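You operate a simulated robot arm through the tools that you are given. There is no shell and no other tool. Be economical: measure what you need, move in short steps, check, and stop when the job is done.

You are at the controls of a simulated robot arm. One attempt, no reset.

## Task
Stack the clear jar marked "rivets" from the desk fifty-nine on top of the clear jar marked "spacers". Put the silver block labelled "AIR" from the desk fifty-nine on the teal block there. Put the silver nut from the desk fifty-nine on the white table. Take the white bottle on the desk fifty-nine and put it away on the desk fifty-six. Put the yellow pad on the white sheets on the top of the grey cart. Fetch the paper ball from the open lid of the grey case and set it on top of the red spool. Push the bottom red drawer shut. Take the green roll from the top of the black cart and leave it on the desk fifty-six. Take the white can and leave it on the desk fifty-nine. Put the yellow tag on the silver plate on the desk fifty-six. Put the blue pack on the desk fifty-six away on the bench twenty-nine. Take the grey mug and leave it on the shelf under desk fifty-six. Any order will do. Set down upright: white bottle, white can, grey mug.
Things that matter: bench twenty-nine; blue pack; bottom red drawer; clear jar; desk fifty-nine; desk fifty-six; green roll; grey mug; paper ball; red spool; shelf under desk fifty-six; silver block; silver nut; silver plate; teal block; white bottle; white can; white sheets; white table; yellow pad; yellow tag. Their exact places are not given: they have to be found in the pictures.

It is judged by the outcome, as a careful person would: the job done as asked, and still so three seconds after it is handed in. It fails if anything else is knocked over, pushed out of place, dropped, spilled or broken. A push-on lid holds only when it is set on centred and level and pressed home; a screw cap is set on level and turned clockwise until tight. Flat cloth is picked up by pressing the open fingertips on it (5 to 10 N) and closing them slowly along it; thin cloth reads only 2 to 8 mm in the jaws.

## Robot
A 7-joint arm with a fingered hand on a trunk, on a base that drives. Base frame: it is fixed to the floor where the robot stands at the start and does not move with it; the origin is under the middle of the robot, x ahead of it, y to its left, z up; the surface under the hand at the start is at about z = 0.766. Lengths are in m, angles in degrees, forces in N, time in s.
Its first joint turns from -166.0 to 166.0 degrees. Places, roughly: bench twenty-nine [-2.5, 0, 0.8]; blue pack [-0.75, 1, 0.75]; bottom red drawer [-0.8, -0.9, 0.4]; clear jar [0.75, 0, 0.75]; desk fifty-nine [0.7, -0.5, 0.8]; desk fifty-six [-0.1, 1.4, 0.8]; green roll (11x10x4 cm) [-0.7, -1.2, 0.8]; grey mug (12x8x10 cm) [-0.5, 0.9, 0.8]; paper ball (6x5x5 cm) [-2.3, -0.5, 1.1]; red spool (8x8x8 cm) [-2.3, -0.7, 1.1]; shelf under desk fifty-six [-0.1, 1.4, 0.3]; silver block [0.75, -0.25, 0.75]; silver nut (3x3x2 cm) [0.9, -0.3, 0.8]; silver plate [-0.5, 1.25, 0.75]; teal block (7x7x2 cm) [0.9, -0.6, 0.8]; white bottle [0.5, -0.5, 0.75]; white can (7x7x19 cm) [-1, -1.4, 0.9]; white sheets (15x21x1 cm) [-2.5, 1.3, 0.6]; white table (25x58 cm) [0.7, 0.62, 0.72]; yellow pad (16x7x4 cm) [-2.5, 1.1, 0.6]; yellow tag [-0.75, 1, 0.75]. Payload 4 kg.
Tool frame: the origin (TCP) lies between the finger pads and is the grasp point; the fingertips stand 0.03 m ahead of it; z points along the fingers, y is the line along which they close. The gripper opens to 0.104 m. The gripper's body begins 0.035 m behind the TCP. The gripper is a hand of 4 fingers: y runs from the thumb to the fingers, the wrist lies at [-0.015, -0.113, -0.19] in the tool frame.
Orientation is that of the tool frame in the base frame, as a unit quaternion [w, x, y, z]. With the fingers straight down and the wrist toward the robot, the tool's x, y and z point along [0, 1, 0], [1, 0, 0] and [0, 0, -1] of the base frame.

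## Interface
- The arm moves only by the tool move_arm. Its argument "steps" is a list of rows, each a list of 6 numbers: the shift along the base's x, y, z in units of 30 mm (1.0 is 30 mm), then the turn, a rotation vector about the base's x, y, z in units of 8 degrees (1.0 is 8 degrees). In form: [[x, y, z, rx, ry, rz], ...]. A call has 1 to 12 rows; each row shifts and turns the commanded pose from where the row before left it. A call with a number of a shift or a turn outside -1 to 1 is refused whole. Each row takes 0.2 s and may step no farther than 0.05 m and 8.6 degrees from the row before; otherwise, the whole call is refused. A pose out of reach is approached as far as the arm can. The call stops where the force on the tool passes 40 N (or 10 N more than at its start, if that is more) or the arm is blocked; 0.2 s more then pass. In this call time passes only in rows, and 0.2 s behind the last. The reply holds the time, the measured pose of the TCP, the force on the tool along the base axes, the opening and the grip force, in the units named above and with some noise, with the torque about the TCP (base axes, N m) and any sound that the robot's microphone picked up.
- Cameras (640 x 400 px; columns grow to the right, rows downward): "scene" is now at [0.318, 0.213, 1.2086]; the picture's right is [0.17, -0.99, 0.00], its down [-0.73, -0.12, -0.68] and it looks along [0.67, 0.11, -0.74] (base axes); focal length 214 px, centre (320, 200). "wrist" rides on the gripper at [0.061, -0.092, -0.13] in the tool frame; the picture's right is [-0.81, 0.28, -0.52], its down [-0.53, -0.71, 0.46] and it looks along [-0.24, 0.64, 0.72] (tool axes); focal length 275 px, centre (320, 200).
- snapshot(camera): a new picture of that camera. No time passes.
- drive_base(legs): drives the robot by 1 to 6 legs, each [ahead, left, turn to the left] in m, m and degrees, along the robot's own axes; the way and the turn of a leg run together, so that a leg with both is an arc; at most 1.5 m and 180 degrees a leg. The arm and the cameras ride along, it lands a little off, and it stops where it bumps. It gives what a move gives.
- move_fingers(index, middle, ring, thumb_bend, thumb_turn): sets how far each is bent, from 0 (flat) to 1 (curled in); at 0.3 the hand is open as for a grip, at 0.7 the pads meet at the TCP. One left out holds its place. A second passes; each finger stops where it meets its share of the squeeze, and holds until it gets a number again. It is the only way to open and close the hand. It gives what a move gives, with no picture; readings hold the bend of each and the force on the fingers (four entries, about 0 where the hand has none), thumb and palm. thumb_turn goes from beside the hand (0) to across from the fingers (1), as for a grip.
- head_to(pan, tilt): turns the head with the scene camera to pan (to the left, within 143 degrees either way) and tilt (down, from -29 to 69), counted from straight ahead of the robot. It gives what a move gives.
- pixel_to_xyz(camera, pixels): for up to 12 pixels [column, row] of the newest picture of that camera ("zoom" is the newest enlarged one), the place [x, y, z] in the base frame of the surface seen there, good to about 0.002 m. No time passes.
- zoom(camera, box): a new picture of the part [left, top, right, bottom] of that camera's present view, enlarged. No time passes.
- close_job(): hands the job in; it is judged then, once.

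Go step by step. Measure first, check grasps and placings, and put right what went wrong. The budget is 371 turns and 312 pictures, counting those below and the enlarged ones. Unless the task says otherwise, let go and move clear before handing in.

The tools are called after "Request:" by a JSON object that holds its "api" and its "payload". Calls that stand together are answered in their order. move_arm: Moves the arm, as the interface text tells. Its arguments: {"type":"object","properties":{"steps":{"type":"array"}},"required":["steps"]} The other tools are called the same way: move_fingers (index, middle, ring, thumb_bend, thumb_turn) moves the fingers one by one; drive_base (legs) drives the base; head_to (pan, tilt) turns the head that bears the scene camera; snapshot (camera) takes a picture; pixel_to_xyz (camera, pixels) gives the place of the surface under pixels of a picture; zoom (camera, box) takes an enlarged picture of a part of a camera's view; close_job () hands the job in.

At the start:

```text
time_s: 0.0
tool_pos: [0.5753, 0.2176, 1.0786]
tool_rot: [0.0, 0.708, 0.707, 0.0]
ft_force: [0.2, -0.5, -0.1]
torque: [0.0, 0.01, 0.0]
width: 0.1037
grip_force: 0.0
shape: jaw
bend: [0.3, 0.3, 0.3, 0.3, 0.98]
finger forces: [0.0, 0.0, 0.0, 0.0, 0.0, 0.0]
robot x, y, heading: [-0.0023, -0.001, 0.1]
head pan, tilt: [9.8, 47.4]
```

scene: 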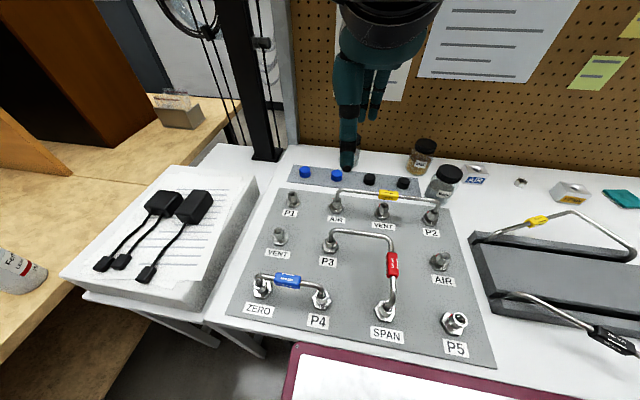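
wrist: 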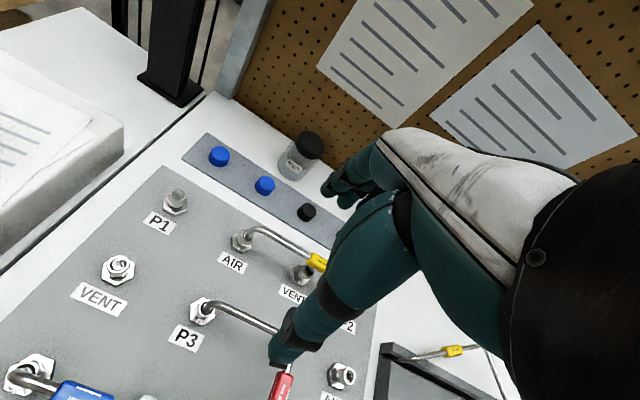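

The start picture shows two jars near (422,155) and (443,182), a silver block near (572,192) and a teal block at (622,198). I'll turn the head to the right to see the desk fully.

Request:
{"api": "head_to", "payload": {"pan": -25, "tilt": 40}}

Request:
{"api": "snapshot", "payload": {"camera": "scene"}}

```text
time_s: 1.0
tool_pos: [0.5746, 0.2163, 1.0796]
tool_rot: [-0.001, 0.707, 0.707, 0.0]
ft_force: [0.4, -0.1, -0.2]
torque: [0.01, 0.01, -0.03]
width: 0.1036
grip_force: 0.1
shape: jaw
bend: [0.3, 0.3, 0.3, 0.3, 0.98]
finger forces: [0.1, 0.0, 0.0, 0.1, 0.0, 0.1]
robot x, y, heading: [0.0013, -0.0002, -0.1]
head pan, tilt: [-25.0, 40.0]
```

```text
309 pictures are left
```

scene: 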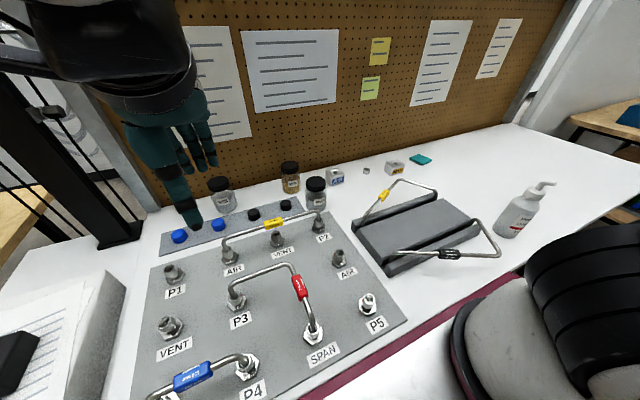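

Three jars at (220,195), (290,177), (316,193), two silver blocks at (336,177) and (394,167), nut at (366,170), teal at (420,160), bottle at (520,212). I zoom in to read the labels.

Request:
{"api": "zoom", "payload": {"camera": "scene", "box": [190, 140, 450, 250]}}

Request:
{"api": "pixel_to_xyz", "payload": {"camera": "scene", "pixels": [[219, 183], [289, 167], [316, 184], [336, 173], [366, 170], [394, 163], [420, 159], [518, 218], [545, 184], [290, 190], [316, 207], [222, 208]]}}

```text
2.46 times, centred on (320, 195) of scene
```

zoom: 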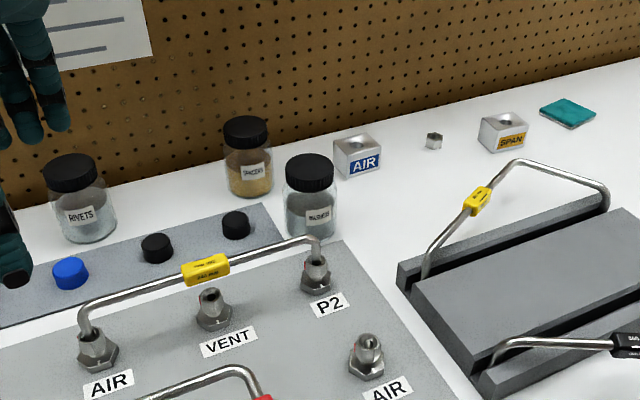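

```text
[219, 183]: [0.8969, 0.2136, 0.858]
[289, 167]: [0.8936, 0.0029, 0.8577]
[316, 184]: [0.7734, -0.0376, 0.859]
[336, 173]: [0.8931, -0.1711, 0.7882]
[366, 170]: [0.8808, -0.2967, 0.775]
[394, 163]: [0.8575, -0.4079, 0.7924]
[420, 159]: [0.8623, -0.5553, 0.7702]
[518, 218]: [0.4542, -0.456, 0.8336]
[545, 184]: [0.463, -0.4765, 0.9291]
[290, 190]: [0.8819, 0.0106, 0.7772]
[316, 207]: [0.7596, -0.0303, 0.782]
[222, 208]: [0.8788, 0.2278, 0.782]
```

Request:
{"api": "zoom", "payload": {"camera": "scene", "box": [270, 155, 350, 205]}}

Request:
{"api": "snapshot", "payload": {"camera": "wrist"}}

```text
8.00 times, centred on (310, 180) of scene
```

zoom: 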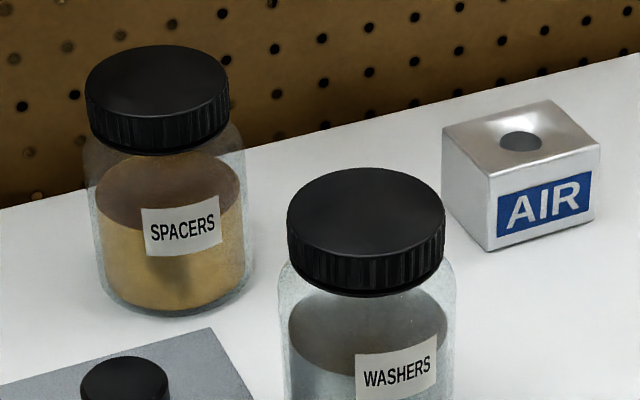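

```text
306 pictures are left
```

wrist: 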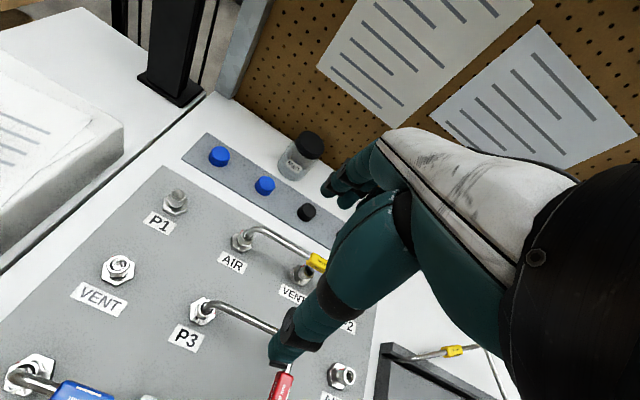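

Rivets is the jar at (220,195); spacers the one at (290,177). I zoom on both to measure lid edges and the pegboard behind.

Request:
{"api": "zoom", "payload": {"camera": "scene", "box": [190, 160, 270, 210]}}

Request:
{"api": "pixel_to_xyz", "payload": {"camera": "zoom", "pixels": [[240, 190], [190, 190], [285, 190], [235, 165], [235, 212], [235, 60], [430, 200], [235, 380], [240, 240]]}}

Request:
{"api": "pixel_to_xyz", "payload": {"camera": "scene", "pixels": [[280, 167], [299, 167], [289, 163], [289, 170], [290, 150], [360, 140], [330, 172], [342, 172], [336, 170], [336, 176], [345, 176]]}}

```text
8.00 times, centred on (230, 185) of scene
```

zoom: 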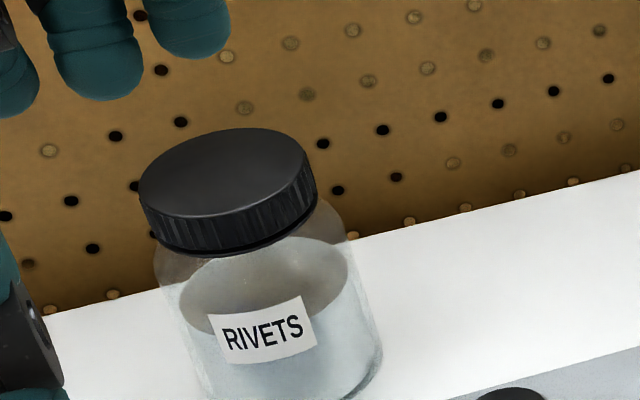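

```text
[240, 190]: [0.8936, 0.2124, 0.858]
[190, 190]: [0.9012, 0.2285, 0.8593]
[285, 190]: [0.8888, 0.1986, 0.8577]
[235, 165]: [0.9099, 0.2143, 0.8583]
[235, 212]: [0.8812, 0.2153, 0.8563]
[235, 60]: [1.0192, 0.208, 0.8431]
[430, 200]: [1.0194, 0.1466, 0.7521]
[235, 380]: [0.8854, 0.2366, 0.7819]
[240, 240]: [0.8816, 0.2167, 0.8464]
```

```text
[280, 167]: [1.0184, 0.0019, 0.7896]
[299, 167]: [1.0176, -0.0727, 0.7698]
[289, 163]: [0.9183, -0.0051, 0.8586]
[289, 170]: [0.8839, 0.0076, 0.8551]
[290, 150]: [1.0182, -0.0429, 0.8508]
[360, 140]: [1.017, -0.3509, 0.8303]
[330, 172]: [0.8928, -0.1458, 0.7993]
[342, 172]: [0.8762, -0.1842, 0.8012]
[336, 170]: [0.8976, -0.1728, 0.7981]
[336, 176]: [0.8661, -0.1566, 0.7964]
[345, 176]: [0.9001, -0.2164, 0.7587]
```

Lid of rivets is centred near (0.905,0.217), radius ~0.03, top 0.858; the pegboard is at x=1.018. I move the hand above it.

Request:
{"api": "move_arm", "payload": {"steps": [[1, 0, -0.3, 0, 0, 0], [1, 0, -0.3, 0, 0, 0], [1, 0, -0.3, 0, 0, 0], [1, 0, -0.3, 0, 0, 0], [1, 0, -0.3, 0, 0, 0], [1, 0, -0.3, 0, 0, 0], [1, 0, -0.3, 0, 0, 0], [1, 0, -0.3, 0, 0, 0], [1, 0, -0.3, 0, 0, 0], [1, 0, -0.3, 0, 0, 0], [0.9, 0, -0.3, 0, 0, 0]]}}

Request:
{"api": "zoom", "payload": {"camera": "scene", "box": [130, 100, 450, 300]}}

Request:
{"api": "snapshot", "payload": {"camera": "wrist"}}

```text
time_s: 3.4
tool_pos: [0.9012, 0.2167, 0.9812]
tool_rot: [0.001, 0.707, 0.707, 0.001]
ft_force: [-0.5, 1.0, 0.2]
torque: [0.01, 0.02, 0.03]
width: 0.1036
grip_force: 0.0
shape: jaw
bend: [0.3, 0.3, 0.3, 0.3, 0.98]
finger forces: [0.2, 0.1, 0.0, 0.0, 0.0, 0.1]
robot x, y, heading: [-0.0003, -0.0002, -0.3]
head pan, tilt: [-25.0, 40.0]
```

```text
2.00 times, centred on (290, 200) of scene
```

zoom: 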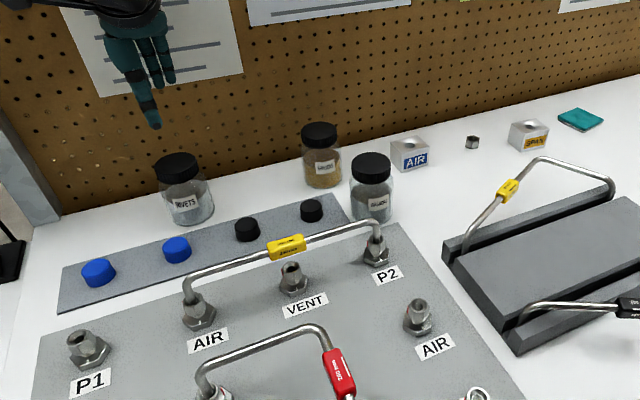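

```text
303 pictures are left
```

wrist: 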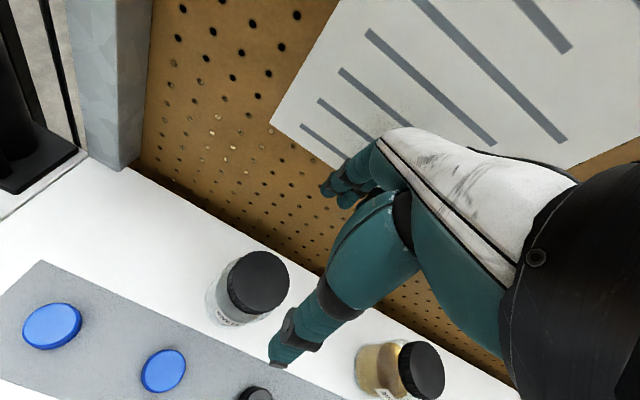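

The wrist picture shows the rivets lid at (257,282), right under the TCP ray. I measure lids precisely.

Request:
{"api": "pixel_to_xyz", "payload": {"camera": "wrist", "pixels": [[259, 283], [231, 283], [288, 283], [259, 254], [259, 311], [422, 369], [402, 369], [443, 369], [422, 343], [422, 396]]}}

```text
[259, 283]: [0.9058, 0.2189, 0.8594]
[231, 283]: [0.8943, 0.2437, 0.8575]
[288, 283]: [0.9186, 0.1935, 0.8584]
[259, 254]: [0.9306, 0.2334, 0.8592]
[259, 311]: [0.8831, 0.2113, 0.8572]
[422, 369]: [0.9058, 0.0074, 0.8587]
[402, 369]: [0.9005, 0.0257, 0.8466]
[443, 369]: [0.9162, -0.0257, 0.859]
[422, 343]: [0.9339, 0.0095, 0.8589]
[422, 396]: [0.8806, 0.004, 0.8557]
```

Rivets centre (0.906,0.219). I descend to z≈0.836 slowly.

Request:
{"api": "move_arm", "payload": {"steps": [[0.16, 0.07, -0.8, 0, 0, 0], [0, 0, -0.8, 0, 0, 0], [0, 0, -0.8, 0, 0, 0], [0, 0, -0.8, 0, 0, 0], [0, 0, -0.8, 0, 0, 0], [0, 0, -0.8, 0, 0, 0]]}}

Request:
{"api": "snapshot", "payload": {"camera": "wrist"}}

```text
time_s: 4.8
tool_pos: [0.9076, 0.2189, 0.8364]
tool_rot: [0.0, 0.708, 0.707, -0.001]
ft_force: [0.2, 0.6, -0.1]
torque: [0.0, 0.0, 0.04]
width: 0.1035
grip_force: 0.1
shape: jaw
bend: [0.3, 0.3, 0.3, 0.3, 0.98]
finger forces: [0.0, 0.0, 0.0, 0.0, 0.1, 0.0]
robot x, y, heading: [0.0008, -0.0018, 0.2]
head pan, tilt: [-25.0, 40.0]
```

```text
302 pictures are left
```

wrist: 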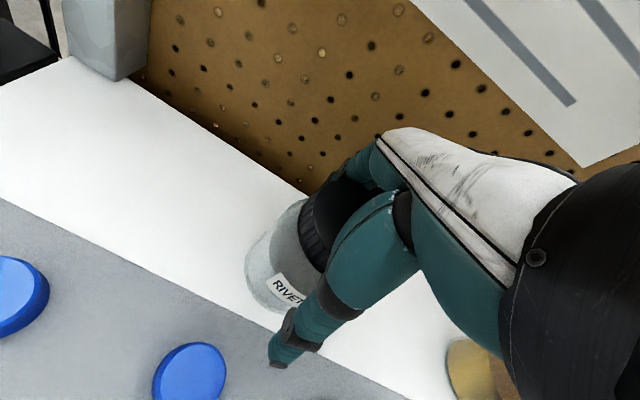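

The jar is between thumb and fingers. I close the fingers.

Request:
{"api": "move_fingers", "payload": {"index": 0.7, "middle": 0.7, "ring": 0.7, "thumb_bend": 0.7}}

Request:
{"api": "snapshot", "payload": {"camera": "wrist"}}

```text
time_s: 5.8
tool_pos: [0.9067, 0.2173, 0.8366]
tool_rot: [-0.001, 0.707, 0.707, 0.0]
ft_force: [2.6, -0.2, 2.1]
torque: [-0.12, -0.27, -0.02]
width: 0.0622
grip_force: 19.8
shape: fingers
bend: [0.47, 0.53, 0.62, 0.47, 0.95]
finger forces: [6.8, 6.6, 5.7, 0.0, 19.5, 0.1]
robot x, y, heading: [0.0015, -0.0002, -0.1]
head pan, tilt: [-25.0, 40.0]
```

```text
301 pictures are left
```

wrist: 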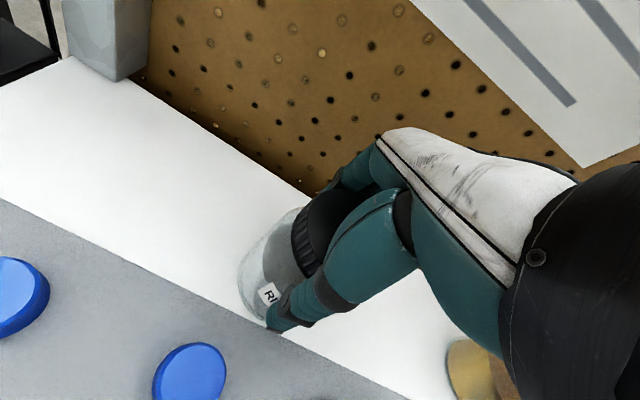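

The grip holds at 62 mm with 20 N. I lift 0.15 m.

Request:
{"api": "move_arm", "payload": {"steps": [[0, 0, 0.5, 0, 0, 0], [0, 0, 0.9, 0, 0, 0], [0, 0, 0.9, 0, 0, 0], [0, 0, 0.9, 0, 0, 0], [0, 0, 0.9, 0, 0, 0], [0, 0, 0.9, 0, 0, 0]]}}

Request:
{"api": "snapshot", "payload": {"camera": "wrist"}}

Request:
{"api": "zoom", "payload": {"camera": "scene", "box": [130, 60, 370, 210]}}

```text
time_s: 7.2
tool_pos: [0.9067, 0.2191, 0.9856]
tool_rot: [0.0, 0.707, 0.707, -0.001]
ft_force: [0.6, -0.1, -4.4]
torque: [0.02, 0.0, 0.01]
width: 0.0621
grip_force: 18.8
shape: fingers
bend: [0.48, 0.54, 0.63, 0.47, 0.95]
finger forces: [6.3, 5.9, 5.6, 0.1, 19.0, 0.0]
robot x, y, heading: [-0.0002, 0.0023, -0.0]
head pan, tilt: [-25.0, 40.0]
```

```text
300 pictures are left
```

wrist: 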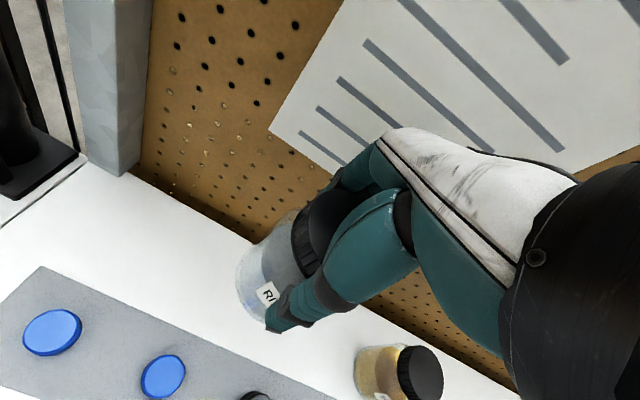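

```text
2.67 times, centred on (250, 135) of scene
```

zoom: 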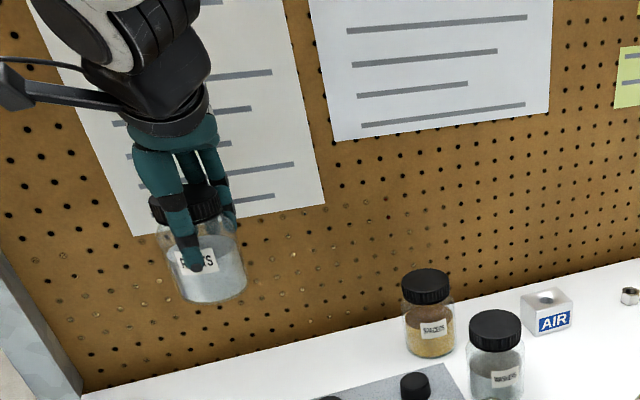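

Held upright. I move sideways to about y=0.06, then measure the spacers lid with care.

Request:
{"api": "move_arm", "payload": {"steps": [[0, -0.9, 0, 0, 0, 0], [0, -0.9, 0, 0, 0, 0], [0, -0.9, 0, 0, 0, 0], [0, -0.9, 0, 0, 0, 0], [0, -0.9, 0, 0, 0, 0]]}}

Request:
{"api": "zoom", "payload": {"camera": "scene", "box": [230, 120, 330, 210]}}

Request:
{"api": "snapshot", "payload": {"camera": "wrist"}}

```text
time_s: 8.4
tool_pos: [0.9074, 0.0846, 0.9853]
tool_rot: [0.001, 0.706, 0.708, 0.0]
ft_force: [-0.9, 1.0, -3.9]
torque: [0.01, -0.01, -0.01]
width: 0.0619
grip_force: 18.6
shape: fingers
bend: [0.48, 0.54, 0.63, 0.47, 0.95]
finger forces: [6.4, 5.7, 5.6, 0.0, 18.8, 0.0]
robot x, y, heading: [-0.0022, 0.001, -0.1]
head pan, tilt: [-25.0, 40.0]
```

```text
4.44 times, centred on (280, 165) of scene
```

zoom: 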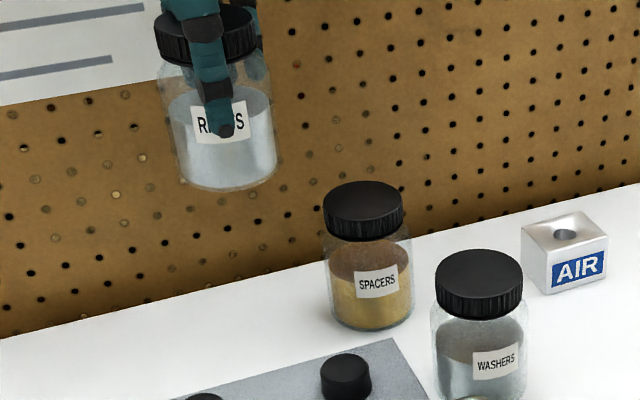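

```text
297 pictures are left
```

wrist: 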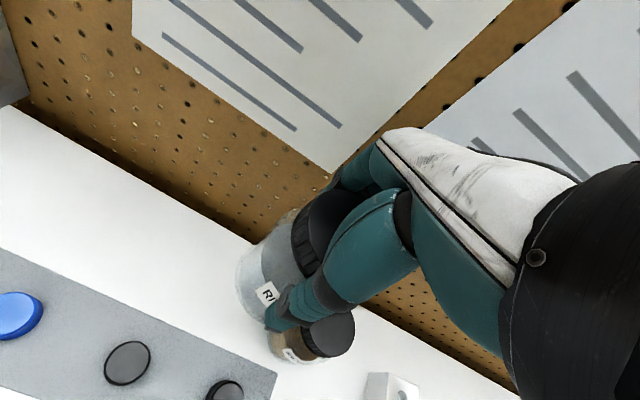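

Request:
{"api": "pixel_to_xyz", "payload": {"camera": "zoom", "pixels": [[363, 200], [327, 204], [398, 198], [363, 184], [363, 215], [204, 37], [562, 240], [522, 222], [605, 228], [560, 212], [562, 252]]}}

Request:
{"api": "pixel_to_xyz", "payload": {"camera": "wrist", "pixels": [[330, 335], [310, 335], [348, 335], [330, 318], [330, 354]]}}

```text
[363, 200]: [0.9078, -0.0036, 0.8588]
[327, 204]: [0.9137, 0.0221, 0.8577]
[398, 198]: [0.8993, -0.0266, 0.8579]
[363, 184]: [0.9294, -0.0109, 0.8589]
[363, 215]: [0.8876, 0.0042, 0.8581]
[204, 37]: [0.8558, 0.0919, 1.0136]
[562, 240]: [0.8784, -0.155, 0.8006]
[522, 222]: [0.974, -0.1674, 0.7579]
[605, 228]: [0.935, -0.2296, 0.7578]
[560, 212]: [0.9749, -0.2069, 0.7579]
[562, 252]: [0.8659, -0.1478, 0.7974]
```

```text
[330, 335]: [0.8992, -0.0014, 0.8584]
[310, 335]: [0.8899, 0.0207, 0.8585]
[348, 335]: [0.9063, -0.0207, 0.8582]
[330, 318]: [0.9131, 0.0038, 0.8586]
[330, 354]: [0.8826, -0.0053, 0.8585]
```

Spacers lid centre ≈ (0.907,-0.003), top 0.8585. I measure the held jar's offset to the TCP.

Request:
{"api": "pixel_to_xyz", "payload": {"camera": "zoom", "pixels": [[162, 50], [256, 40], [176, 58], [245, 52], [182, 170], [268, 168], [225, 182], [170, 95], [264, 92]]}}

Request:
{"api": "pixel_to_xyz", "payload": {"camera": "wrist", "pixels": [[240, 280], [255, 245], [300, 240], [320, 225], [335, 200], [250, 310]]}}

```text
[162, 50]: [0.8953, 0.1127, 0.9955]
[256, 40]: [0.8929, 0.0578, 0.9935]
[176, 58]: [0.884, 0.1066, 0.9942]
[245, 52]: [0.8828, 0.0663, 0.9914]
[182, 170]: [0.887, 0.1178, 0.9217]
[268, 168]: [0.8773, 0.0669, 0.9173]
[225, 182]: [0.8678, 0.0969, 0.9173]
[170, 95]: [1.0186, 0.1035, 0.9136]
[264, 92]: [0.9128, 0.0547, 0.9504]
```

```text
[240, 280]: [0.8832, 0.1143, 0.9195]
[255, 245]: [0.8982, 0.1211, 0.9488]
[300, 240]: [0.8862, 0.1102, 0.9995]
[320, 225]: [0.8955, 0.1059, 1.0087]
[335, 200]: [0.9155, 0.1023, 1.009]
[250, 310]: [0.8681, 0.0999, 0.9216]
```

The jar sits centred at the TCP. I move over the spacers lid and lower to ~8 mm above.

Request:
{"api": "move_arm", "payload": {"steps": [[0, -0.9, 0, 0, 0, 0], [0, -0.9, 0, 0, 0, 0], [0, -0.8, 0, 0, 0, 0], [0, -0.35, 0, 0, 0, 0], [0, 0, -0.7, 0, 0, 0], [0, 0, -0.6, 0, 0, 0]]}}

Request:
{"api": "zoom", "payload": {"camera": "scene", "box": [230, 120, 330, 210]}}

Request:
{"api": "snapshot", "payload": {"camera": "wrist"}}

```text
time_s: 9.8
tool_pos: [0.9064, -0.0063, 0.9466]
tool_rot: [0.0, 0.707, 0.707, 0.0]
ft_force: [-0.2, -0.5, -4.8]
torque: [0.0, -0.01, 0.02]
width: 0.0619
grip_force: 18.1
shape: fingers
bend: [0.48, 0.54, 0.63, 0.47, 0.95]
finger forces: [6.4, 5.6, 5.6, 0.0, 18.5, 0.1]
robot x, y, heading: [0.0007, 0.0032, -0.2]
head pan, tilt: [-25.0, 40.0]
```

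```text
4.44 times, centred on (280, 165) of scene
```

zoom: 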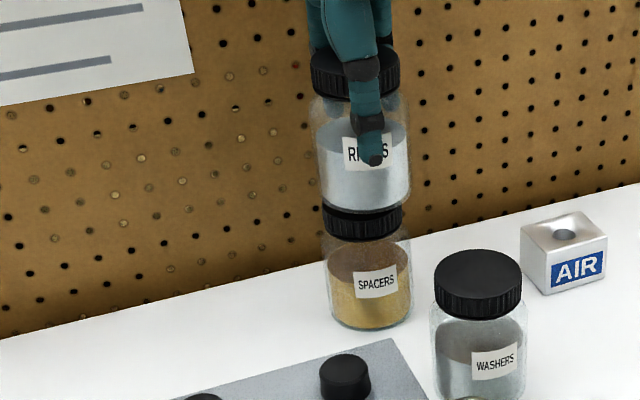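

```text
295 pictures are left
```

wrist: 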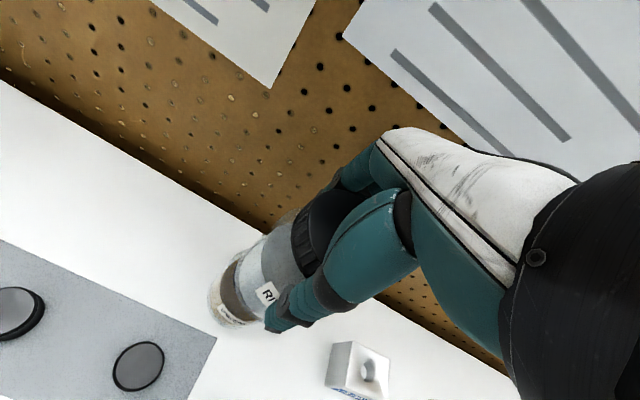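

Aligned within a few mm. I lower until contact in small steps.

Request:
{"api": "move_arm", "payload": {"steps": [[0, 0.05, -0.15, 0, 0, 0], [0, 0, -0.1, 0, 0, 0], [0, 0, -0.07, 0, 0, 0], [0, 0, -0.05, 0, 0, 0]]}}

```text
time_s: 10.8
tool_pos: [0.9068, -0.0021, 0.9363]
tool_rot: [0.001, 0.707, 0.707, 0.001]
ft_force: [-0.5, -1.2, 1.9]
torque: [-0.06, -0.1, 0.03]
width: 0.0619
grip_force: 18.9
shape: fingers
bend: [0.48, 0.54, 0.63, 0.47, 0.95]
finger forces: [6.4, 5.8, 6.2, 0.1, 19.6, 0.0]
robot x, y, heading: [0.0015, -0.0027, 0.2]
head pan, tilt: [-25.0, 40.0]
```

Force went from -4.5 to +1.9 N in z, so the jar is resting. I open partially and slowly.

Request:
{"api": "move_fingers", "payload": {"index": 0.4, "middle": 0.46, "ring": 0.55, "thumb_bend": 0.42}}

Request:
{"api": "move_fingers", "payload": {"index": 0.3, "middle": 0.3, "ring": 0.3, "thumb_bend": 0.3}}

Request:
{"api": "zoom", "payload": {"camera": "scene", "box": [230, 120, 330, 210]}}

```text
time_s: 11.8
tool_pos: [0.9067, -0.0033, 0.936]
tool_rot: [0.0, 0.707, 0.707, 0.0]
ft_force: [-0.2, 0.1, 0.7]
torque: [0.0, -0.02, -0.01]
width: 0.0759
grip_force: 0.8
shape: fingers
bend: [0.4, 0.46, 0.55, 0.42, 0.97]
finger forces: [0.0, 0.0, 0.1, 0.1, 0.3, 0.1]
robot x, y, heading: [-0.0041, -0.0015, -0.1]
head pan, tilt: [-25.0, 40.0]
```

```text
time_s: 12.8
tool_pos: [0.9058, -0.0028, 0.9361]
tool_rot: [0.0, 0.707, 0.708, 0.0]
ft_force: [-0.2, -1.0, -0.1]
torque: [-0.03, 0.06, -0.02]
width: 0.1028
grip_force: 0.0
shape: fingers
bend: [0.3, 0.3, 0.3, 0.3, 0.97]
finger forces: [0.0, 0.0, 0.1, 0.0, 0.0, 0.1]
robot x, y, heading: [-0.0005, 0.0023, -0.0]
head pan, tilt: [-25.0, 40.0]
```

```text
4.44 times, centred on (280, 165) of scene
```

zoom: 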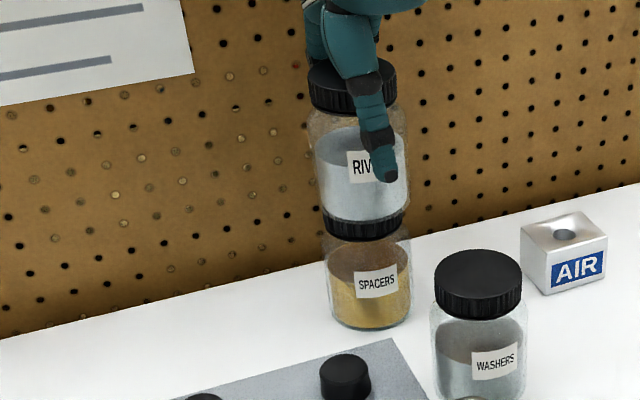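

Stack is standing. I raise the hand clear and look at the AIR block and teal block.

Request:
{"api": "move_arm", "payload": {"steps": [[0, 0, 0.7, 0, 0, 0], [0, 0, 0.9, 0, 0, 0], [0, 0, 0.9, 0, 0, 0], [0, 0, 0.9, 0, 0, 0], [0, -0.9, 0, 0, 0, 0], [0, -0.9, 0, 0, 0, 0], [0, -0.9, 0, 0, 0, 0], [0, -0.9, 0, 0, 0, 0]]}}

Request:
{"api": "snapshot", "payload": {"camera": "wrist"}}

Request:
{"api": "zoom", "payload": {"camera": "scene", "box": [310, 130, 450, 210]}}

```text
time_s: 14.6
tool_pos: [0.9053, -0.1108, 1.0387]
tool_rot: [0.0, 0.706, 0.708, 0.0]
ft_force: [-0.8, 0.3, -0.5]
torque: [-0.02, -0.02, -0.02]
width: 0.1028
grip_force: 0.0
shape: fingers
bend: [0.3, 0.3, 0.3, 0.3, 0.97]
finger forces: [0.1, 0.1, 0.0, 0.1, 0.0, 0.1]
robot x, y, heading: [0.0006, -0.0008, -0.3]
head pan, tilt: [-25.0, 40.0]
```

```text
293 pictures are left
```

wrist: 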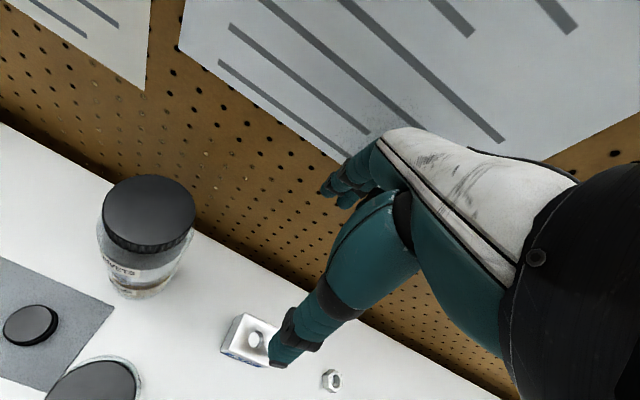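

```text
4.57 times, centred on (380, 170) of scene
```

zoom: 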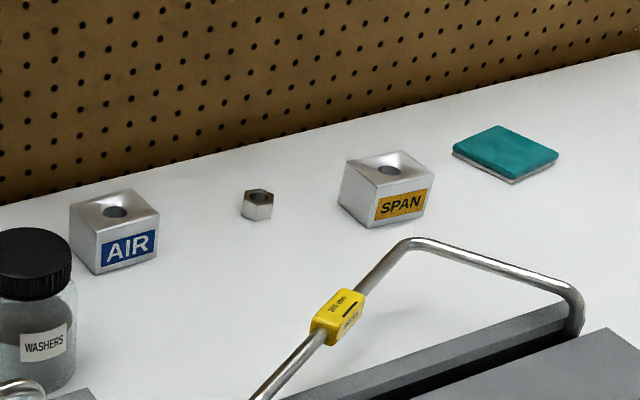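

Request:
{"api": "pixel_to_xyz", "payload": {"camera": "zoom", "pixels": [[73, 204], [130, 191], [156, 214], [98, 229], [115, 203], [256, 194], [457, 150], [495, 128], [556, 156], [514, 178], [344, 165], [432, 178]]}}

Request:
{"api": "pixel_to_xyz", "payload": {"camera": "wrist", "pixels": [[242, 317], [278, 333], [222, 348], [262, 365], [332, 378], [325, 380], [338, 380]]}}

```text
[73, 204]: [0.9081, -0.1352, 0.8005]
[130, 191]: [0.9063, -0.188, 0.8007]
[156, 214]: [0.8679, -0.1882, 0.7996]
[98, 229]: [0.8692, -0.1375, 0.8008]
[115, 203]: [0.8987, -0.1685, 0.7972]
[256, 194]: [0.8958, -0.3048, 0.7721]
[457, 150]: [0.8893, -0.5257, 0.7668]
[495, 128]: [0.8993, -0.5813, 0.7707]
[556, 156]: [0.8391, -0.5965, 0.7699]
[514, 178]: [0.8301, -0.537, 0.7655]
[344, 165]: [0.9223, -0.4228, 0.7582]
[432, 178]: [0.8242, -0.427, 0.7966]
```

```text
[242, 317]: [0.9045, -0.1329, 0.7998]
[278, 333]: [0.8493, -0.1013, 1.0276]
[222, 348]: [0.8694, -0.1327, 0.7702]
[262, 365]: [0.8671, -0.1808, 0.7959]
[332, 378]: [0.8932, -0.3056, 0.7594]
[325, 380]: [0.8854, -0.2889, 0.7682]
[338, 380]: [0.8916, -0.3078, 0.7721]
```

AIR block centre (0.888,-0.162), 40 mm along x; teal centre (0.8645,-0.560), out of reach from here. I look to the right before sidestepping.

Request:
{"api": "head_to", "payload": {"pan": -80, "tilt": 50}}

Request:
{"api": "snapshot", "payload": {"camera": "scene"}}

```text
time_s: 15.8
tool_pos: [0.9047, -0.1115, 1.0374]
tool_rot: [0.0, 0.706, 0.708, 0.0]
ft_force: [-0.3, -1.0, 0.2]
torque: [-0.03, -0.03, 0.01]
width: 0.1029
grip_force: 0.1
shape: fingers
bend: [0.3, 0.3, 0.3, 0.3, 0.97]
finger forces: [0.0, 0.0, 0.0, 0.0, 0.0, 0.1]
robot x, y, heading: [-0.0027, 0.003, 0.2]
head pan, tilt: [-80.0, 50.0]
```

```text
291 pictures are left
```

scene: 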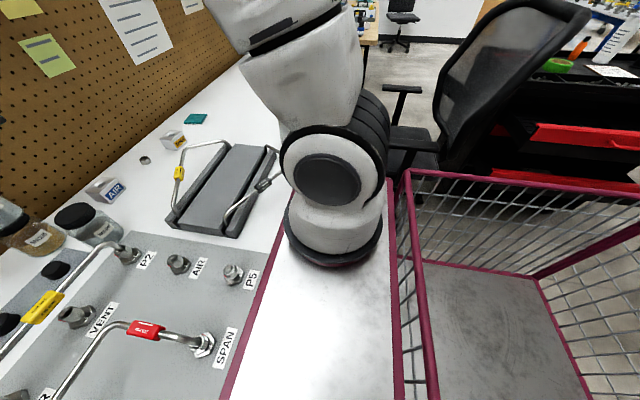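

Request:
{"api": "pixel_to_xyz", "payload": {"camera": "scene", "pixels": [[410, 180], [435, 390], [395, 330], [285, 220], [340, 250], [400, 145], [440, 90], [540, 280], [420, 112], [240, 370], [405, 90], [600, 140]]}}

Request:
{"api": "head_to", "payload": {"pan": -120, "tilt": 30}}

Request:
{"api": "snapshot", "payload": {"camera": "scene"}}

```text
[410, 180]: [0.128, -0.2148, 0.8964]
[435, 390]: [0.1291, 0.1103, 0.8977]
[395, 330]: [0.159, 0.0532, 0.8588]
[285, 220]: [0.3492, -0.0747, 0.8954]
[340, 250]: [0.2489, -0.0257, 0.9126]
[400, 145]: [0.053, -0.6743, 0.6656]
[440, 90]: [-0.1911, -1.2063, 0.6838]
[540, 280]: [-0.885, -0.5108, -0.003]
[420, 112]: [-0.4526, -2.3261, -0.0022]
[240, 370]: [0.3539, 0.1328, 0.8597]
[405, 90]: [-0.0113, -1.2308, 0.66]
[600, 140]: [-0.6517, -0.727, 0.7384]
```

```text
time_s: 16.9
tool_pos: [0.9048, -0.1114, 1.0387]
tool_rot: [0.001, 0.707, 0.707, 0.0]
ft_force: [-0.5, -0.5, 0.2]
torque: [-0.01, 0.01, 0.02]
width: 0.1026
grip_force: 0.1
shape: fingers
bend: [0.3, 0.3, 0.3, 0.3, 0.97]
finger forces: [0.0, 0.0, 0.0, 0.0, 0.0, 0.0]
robot x, y, heading: [0.0039, -0.0007, -0.2]
head pan, tilt: [-120.0, 30.0]
```

```text
290 pictures are left
```

scene: 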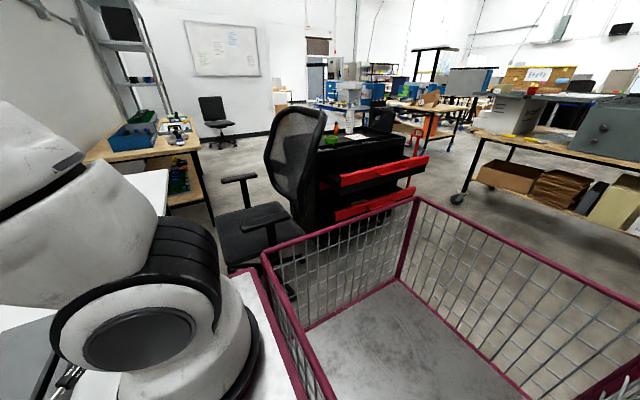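

Request:
{"api": "pixel_to_xyz", "payload": {"camera": "scene", "pixels": [[264, 257], [416, 199], [600, 375], [240, 178], [245, 205], [290, 235], [262, 210], [220, 235], [225, 255], [345, 180], [425, 160], [340, 215]]}}

Request:
{"api": "zoom", "payload": {"camera": "scene", "box": [180, 80, 460, 260]}}

```text
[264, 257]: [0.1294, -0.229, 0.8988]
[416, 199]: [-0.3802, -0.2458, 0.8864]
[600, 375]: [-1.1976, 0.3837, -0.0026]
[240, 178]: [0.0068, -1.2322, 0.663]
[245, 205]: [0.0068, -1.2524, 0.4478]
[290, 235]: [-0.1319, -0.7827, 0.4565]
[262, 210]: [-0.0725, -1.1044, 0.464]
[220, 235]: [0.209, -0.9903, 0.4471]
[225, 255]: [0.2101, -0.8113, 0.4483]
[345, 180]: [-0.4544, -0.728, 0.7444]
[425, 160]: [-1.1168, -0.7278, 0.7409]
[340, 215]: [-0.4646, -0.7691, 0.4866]
```

```text
2.22 times, centred on (320, 170) of scene
```

zoom: 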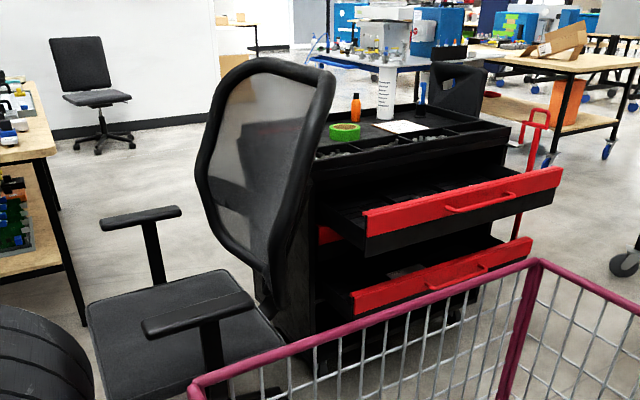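

The robot's footprint is about x -0.38…0.36, y ±0.245; the chair starts at y≈-0.67. A 0.24 m sidestep to the right is free.

Request:
{"api": "drive_base", "payload": {"legs": [[0, -0.24, 0]]}}

Request:
{"api": "head_to", "payload": {"pan": -15, "tilt": 42}}

Request:
{"api": "snapshot", "payload": {"camera": "scene"}}

```text
time_s: 18.7
tool_pos: [0.9041, -0.3504, 1.0392]
tool_rot: [0.0, 0.708, 0.706, 0.001]
ft_force: [-0.3, -0.3, 0.3]
torque: [-0.01, 0.01, 0.01]
width: 0.1028
grip_force: 0.0
shape: fingers
bend: [0.3, 0.3, 0.3, 0.3, 0.97]
finger forces: [0.0, 0.1, 0.0, 0.0, 0.0, 0.0]
robot x, y, heading: [-0.0031, -0.2395, -0.2]
head pan, tilt: [-120.0, 30.0]
```

```text
time_s: 20.5
tool_pos: [0.9056, -0.3508, 1.0387]
tool_rot: [0.0, 0.708, 0.706, 0.001]
ft_force: [-0.4, -0.7, -0.7]
torque: [-0.03, -0.01, 0.0]
width: 0.1028
grip_force: 0.0
shape: fingers
bend: [0.3, 0.3, 0.3, 0.3, 0.97]
finger forces: [0.1, 0.0, 0.0, 0.0, 0.0, 0.1]
robot x, y, heading: [0.0016, -0.239, -0.3]
head pan, tilt: [-15.0, 42.0]
```

```text
288 pictures are left
```

scene: 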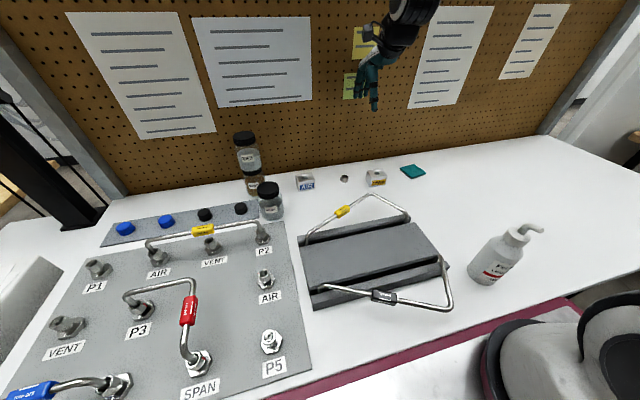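

I go over the AIR block and lower to z≈0.85 first.

Request:
{"api": "move_arm", "payload": {"steps": [[-0.1, 0.9, 0, 0, 0, 0], [-0.1, 0.9, 0, 0, 0, 0], [-0.1, 0.9, 0, 0, 0, 0], [-0.1, 0.9, 0, 0, 0, 0], [-0.1, 0.9, -0.3, 0, 0, 0], [0, 0.9, -0.9, 0, 0, 0], [0, 0.9, -0.9, 0, 0, 0], [0, 0, -0.9, 0, 0, 0], [0, 0, -0.9, 0, 0, 0], [0, 0, -0.9, 0, 0, 0], [0, 0, -0.9, 0, 0, 0]]}}

Request:
{"api": "snapshot", "payload": {"camera": "wrist"}}

Request:
{"api": "zoom", "payload": {"camera": "scene", "box": [230, 110, 390, 220]}}

```text
time_s: 22.9
tool_pos: [0.8897, -0.1609, 0.867]
tool_rot: [0.0, 0.708, 0.707, -0.001]
ft_force: [-0.2, 0.5, -0.2]
torque: [0.0, -0.03, 0.03]
width: 0.1027
grip_force: 0.1
shape: fingers
bend: [0.3, 0.3, 0.3, 0.3, 0.97]
finger forces: [0.1, 0.0, 0.0, 0.0, 0.1, 0.0]
robot x, y, heading: [-0.0002, -0.2399, -0.2]
head pan, tilt: [-15.0, 42.0]
```

```text
287 pictures are left
```

wrist: 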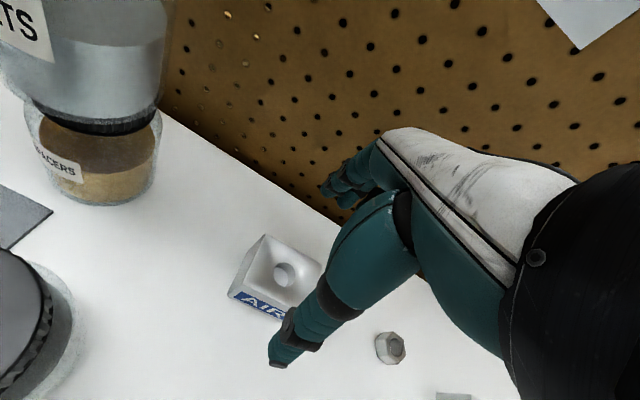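

```text
3.64 times, centred on (310, 165) of scene
```

zoom: 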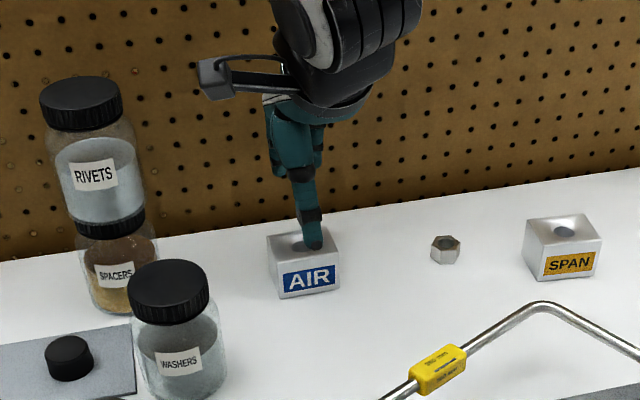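

The block is under the hand. I lower to z≈0.797 and close.

Request:
{"api": "move_arm", "payload": {"steps": [[0, 0, -0.8, 0, 0, 0], [0, 0, -0.8, 0, 0, 0], [0, 0, -0.7, 0, 0, 0]]}}

Request:
{"api": "move_fingers", "payload": {"index": 0.7, "middle": 0.7, "ring": 0.7, "thumb_bend": 0.7}}

Request:
{"api": "snapshot", "payload": {"camera": "wrist"}}

```text
time_s: 23.7
tool_pos: [0.8895, -0.1605, 0.7997]
tool_rot: [0.0, 0.708, 0.707, 0.0]
ft_force: [-0.1, -0.8, 0.7]
torque: [-0.02, -0.02, 0.01]
width: 0.1027
grip_force: 0.2
shape: fingers
bend: [0.3, 0.3, 0.3, 0.3, 0.97]
finger forces: [0.0, 0.0, 0.1, 0.0, 0.0, 0.0]
robot x, y, heading: [-0.0002, -0.2398, -0.1]
head pan, tilt: [-15.0, 42.0]
```

```text
time_s: 24.7
tool_pos: [0.8899, -0.1619, 0.7994]
tool_rot: [0.0, 0.708, 0.707, 0.0]
ft_force: [0.2, 0.7, 0.9]
torque: [-0.09, -0.07, 0.01]
width: 0.0412
grip_force: 18.0
shape: fingers
bend: [0.58, 0.62, 0.63, 0.54, 0.94]
finger forces: [7.0, 6.6, 5.2, 0.0, 18.3, 0.0]
robot x, y, heading: [0.0065, -0.2388, -0.3]
head pan, tilt: [-15.0, 42.0]
```

```text
285 pictures are left
```

wrist: 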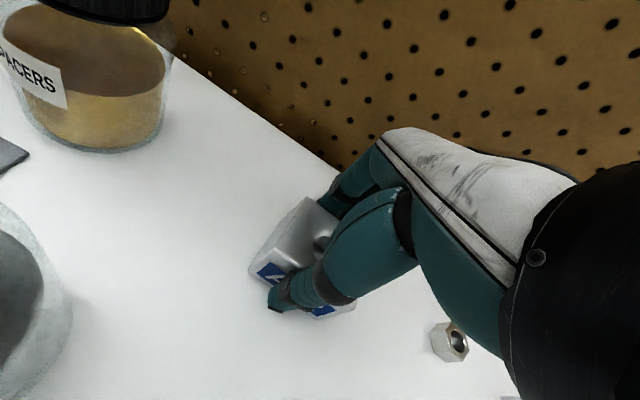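

Gripped at 41 mm. I lift and carry towards the teal block, clearing the SPAN block.

Request:
{"api": "move_arm", "payload": {"steps": [[0, 0, 0.5, 0, 0, 0], [0, 0, 0.9, 0, 0, 0], [0, 0, 0.9, 0, 0, 0], [0, 0, 0.9, 0, 0, 0], [-0.05, -1, 0, 0, 0, 0], [-0.05, -1, 0, 0, 0, 0], [-0.05, -1, 0, 0, 0, 0], [-0.05, -1, 0, 0, 0, 0], [-0.05, -1, 0, 0, 0, 0], [-0.05, -1, 0, 0, 0, 0], [-0.05, -1, 0, 0, 0, 0], [-0.05, -1, 0, 0, 0, 0]]}}

Request:
{"api": "move_arm", "payload": {"steps": [[-0.05, -1, 0, 0, 0, 0], [-0.05, -1, 0, 0, 0, 0], [-0.05, -1, 0, 0, 0, 0], [-0.05, -1, 0, 0, 0, 0]]}}

Request:
{"api": "snapshot", "payload": {"camera": "wrist"}}

Request:
{"api": "zoom", "payload": {"camera": "scene", "box": [320, 90, 480, 200]}}

```text
time_s: 27.3
tool_pos: [0.878, -0.4009, 0.8954]
tool_rot: [0.001, 0.707, 0.708, -0.001]
ft_force: [-0.2, 0.7, -2.2]
torque: [-0.03, 0.05, -0.03]
width: 0.0412
grip_force: 18.4
shape: fingers
bend: [0.58, 0.62, 0.63, 0.54, 0.94]
finger forces: [6.9, 6.3, 4.9, 0.0, 17.9, 0.0]
robot x, y, heading: [-0.0008, -0.2348, 0.1]
head pan, tilt: [-15.0, 42.0]
```

```text
time_s: 28.3
tool_pos: [0.8728, -0.52, 0.8935]
tool_rot: [0.0, 0.707, 0.707, 0.0]
ft_force: [-0.9, 0.3, -1.9]
torque: [-0.01, -0.01, 0.0]
width: 0.0411
grip_force: 18.1
shape: fingers
bend: [0.58, 0.62, 0.63, 0.54, 0.94]
finger forces: [7.1, 6.2, 4.9, 0.0, 18.0, 0.0]
robot x, y, heading: [-0.005, -0.2392, 0.1]
head pan, tilt: [-15.0, 42.0]
```

```text
284 pictures are left
```

wrist: 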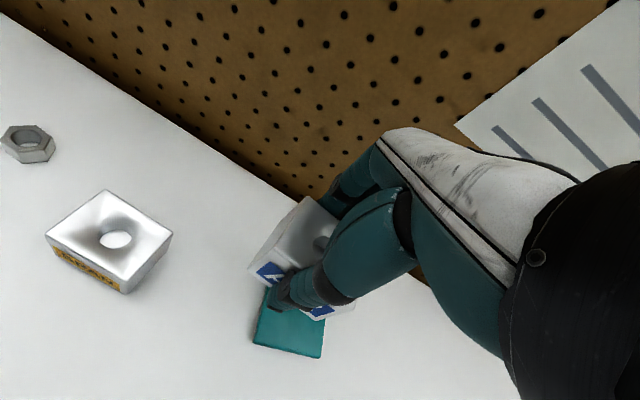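

```text
3.64 times, centred on (400, 145) of scene
```

zoom: 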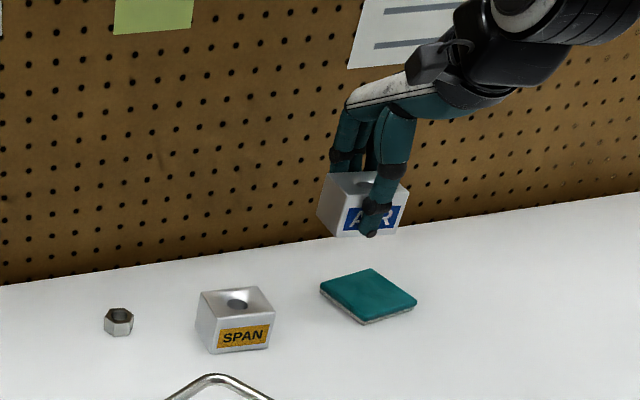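

Request:
{"api": "pixel_to_xyz", "payload": {"camera": "zoom", "pixels": [[323, 288], [371, 271], [413, 301], [365, 319], [368, 295], [350, 172], [320, 205]]}}

Request:
{"api": "pixel_to_xyz", "payload": {"camera": "wrist", "pixels": [[300, 200], [250, 268], [335, 310], [255, 342], [318, 355], [324, 320], [266, 292]]}}

```text
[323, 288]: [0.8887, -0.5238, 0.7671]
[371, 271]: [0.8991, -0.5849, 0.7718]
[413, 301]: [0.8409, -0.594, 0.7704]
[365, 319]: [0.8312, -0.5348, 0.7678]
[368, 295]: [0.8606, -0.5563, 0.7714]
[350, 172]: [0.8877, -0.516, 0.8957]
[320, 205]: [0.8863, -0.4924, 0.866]
```

```text
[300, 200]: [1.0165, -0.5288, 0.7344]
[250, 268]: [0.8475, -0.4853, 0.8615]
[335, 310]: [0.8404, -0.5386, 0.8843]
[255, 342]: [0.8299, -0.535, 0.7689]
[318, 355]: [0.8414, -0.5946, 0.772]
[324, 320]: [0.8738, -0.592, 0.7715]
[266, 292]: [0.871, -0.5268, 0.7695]
```

Teal centre is (0.865,-0.559), top 0.771, yawed ~10°. I align, turn by 10° and lower to just above.

Request:
{"api": "move_arm", "payload": {"steps": [[-0.12, -0.64, 0, 0, 0, 0.6], [-0.12, -0.64, 0, 0, 0, 0.65], [0, 0, -0.8, 0, 0, 0], [0, 0, -0.8, 0, 0, 0], [0, 0, -0.8, 0, 0, 0]]}}

Request:
{"api": "zoom", "payload": {"camera": "scene", "box": [320, 90, 480, 200]}}

Request:
{"api": "snapshot", "payload": {"camera": "wrist"}}

```text
time_s: 29.5
tool_pos: [0.8648, -0.5592, 0.8222]
tool_rot: [0.0, 0.642, 0.767, 0.0]
ft_force: [0.2, -0.8, -2.7]
torque: [0.02, -0.03, -0.01]
width: 0.0413
grip_force: 18.1
shape: fingers
bend: [0.58, 0.62, 0.63, 0.54, 0.94]
finger forces: [7.1, 6.2, 4.7, 0.0, 18.0, 0.0]
robot x, y, heading: [-0.0033, -0.2358, 0.1]
head pan, tilt: [-15.0, 42.0]
```

```text
3.64 times, centred on (400, 145) of scene
```

zoom: 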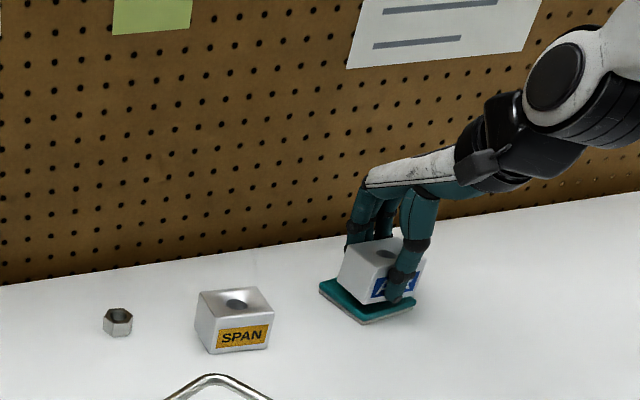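

```text
281 pictures are left
```

wrist: 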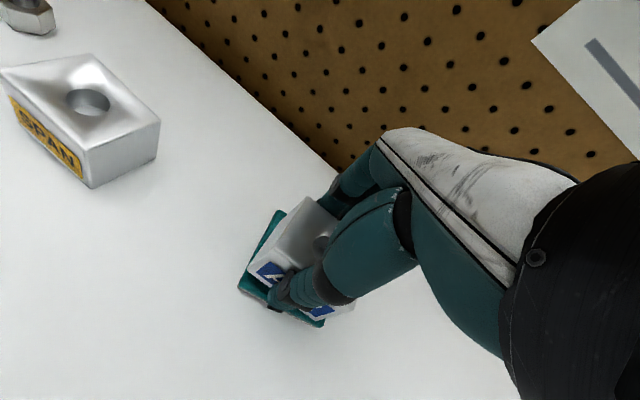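

Aligned well. I lower gently till contact.

Request:
{"api": "move_arm", "payload": {"steps": [[0, 0.05, -0.15, 0, 0, 0], [0, 0, -0.1, 0, 0, 0], [0, 0, -0.06, 0, 0, 0]]}}

```text
time_s: 30.3
tool_pos: [0.8652, -0.559, 0.8129]
tool_rot: [0.0, 0.643, 0.766, 0.0]
ft_force: [-0.6, -0.1, -1.4]
torque: [0.0, 0.0, -0.02]
width: 0.0414
grip_force: 17.7
shape: fingers
bend: [0.58, 0.62, 0.63, 0.54, 0.94]
finger forces: [7.2, 6.2, 4.7, 0.1, 18.0, 0.0]
robot x, y, heading: [-0.0002, -0.2379, -0.3]
head pan, tilt: [-15.0, 42.0]
```

Request:
{"api": "move_arm", "payload": {"steps": [[0, 0, -0.05, 0, 0, 0], [0, 0, -0.05, 0, 0, 0]]}}

```text
time_s: 30.9
tool_pos: [0.866, -0.5581, 0.8121]
tool_rot: [0.001, 0.644, 0.765, 0.0]
ft_force: [-0.6, 0.2, 7.3]
torque: [-0.05, -0.16, 0.04]
width: 0.0413
grip_force: 19.7
shape: fingers
bend: [0.59, 0.62, 0.64, 0.54, 0.94]
finger forces: [7.2, 6.6, 5.2, 0.0, 20.0, 0.0]
robot x, y, heading: [0.0004, -0.2391, 0.1]
head pan, tilt: [-15.0, 42.0]
```

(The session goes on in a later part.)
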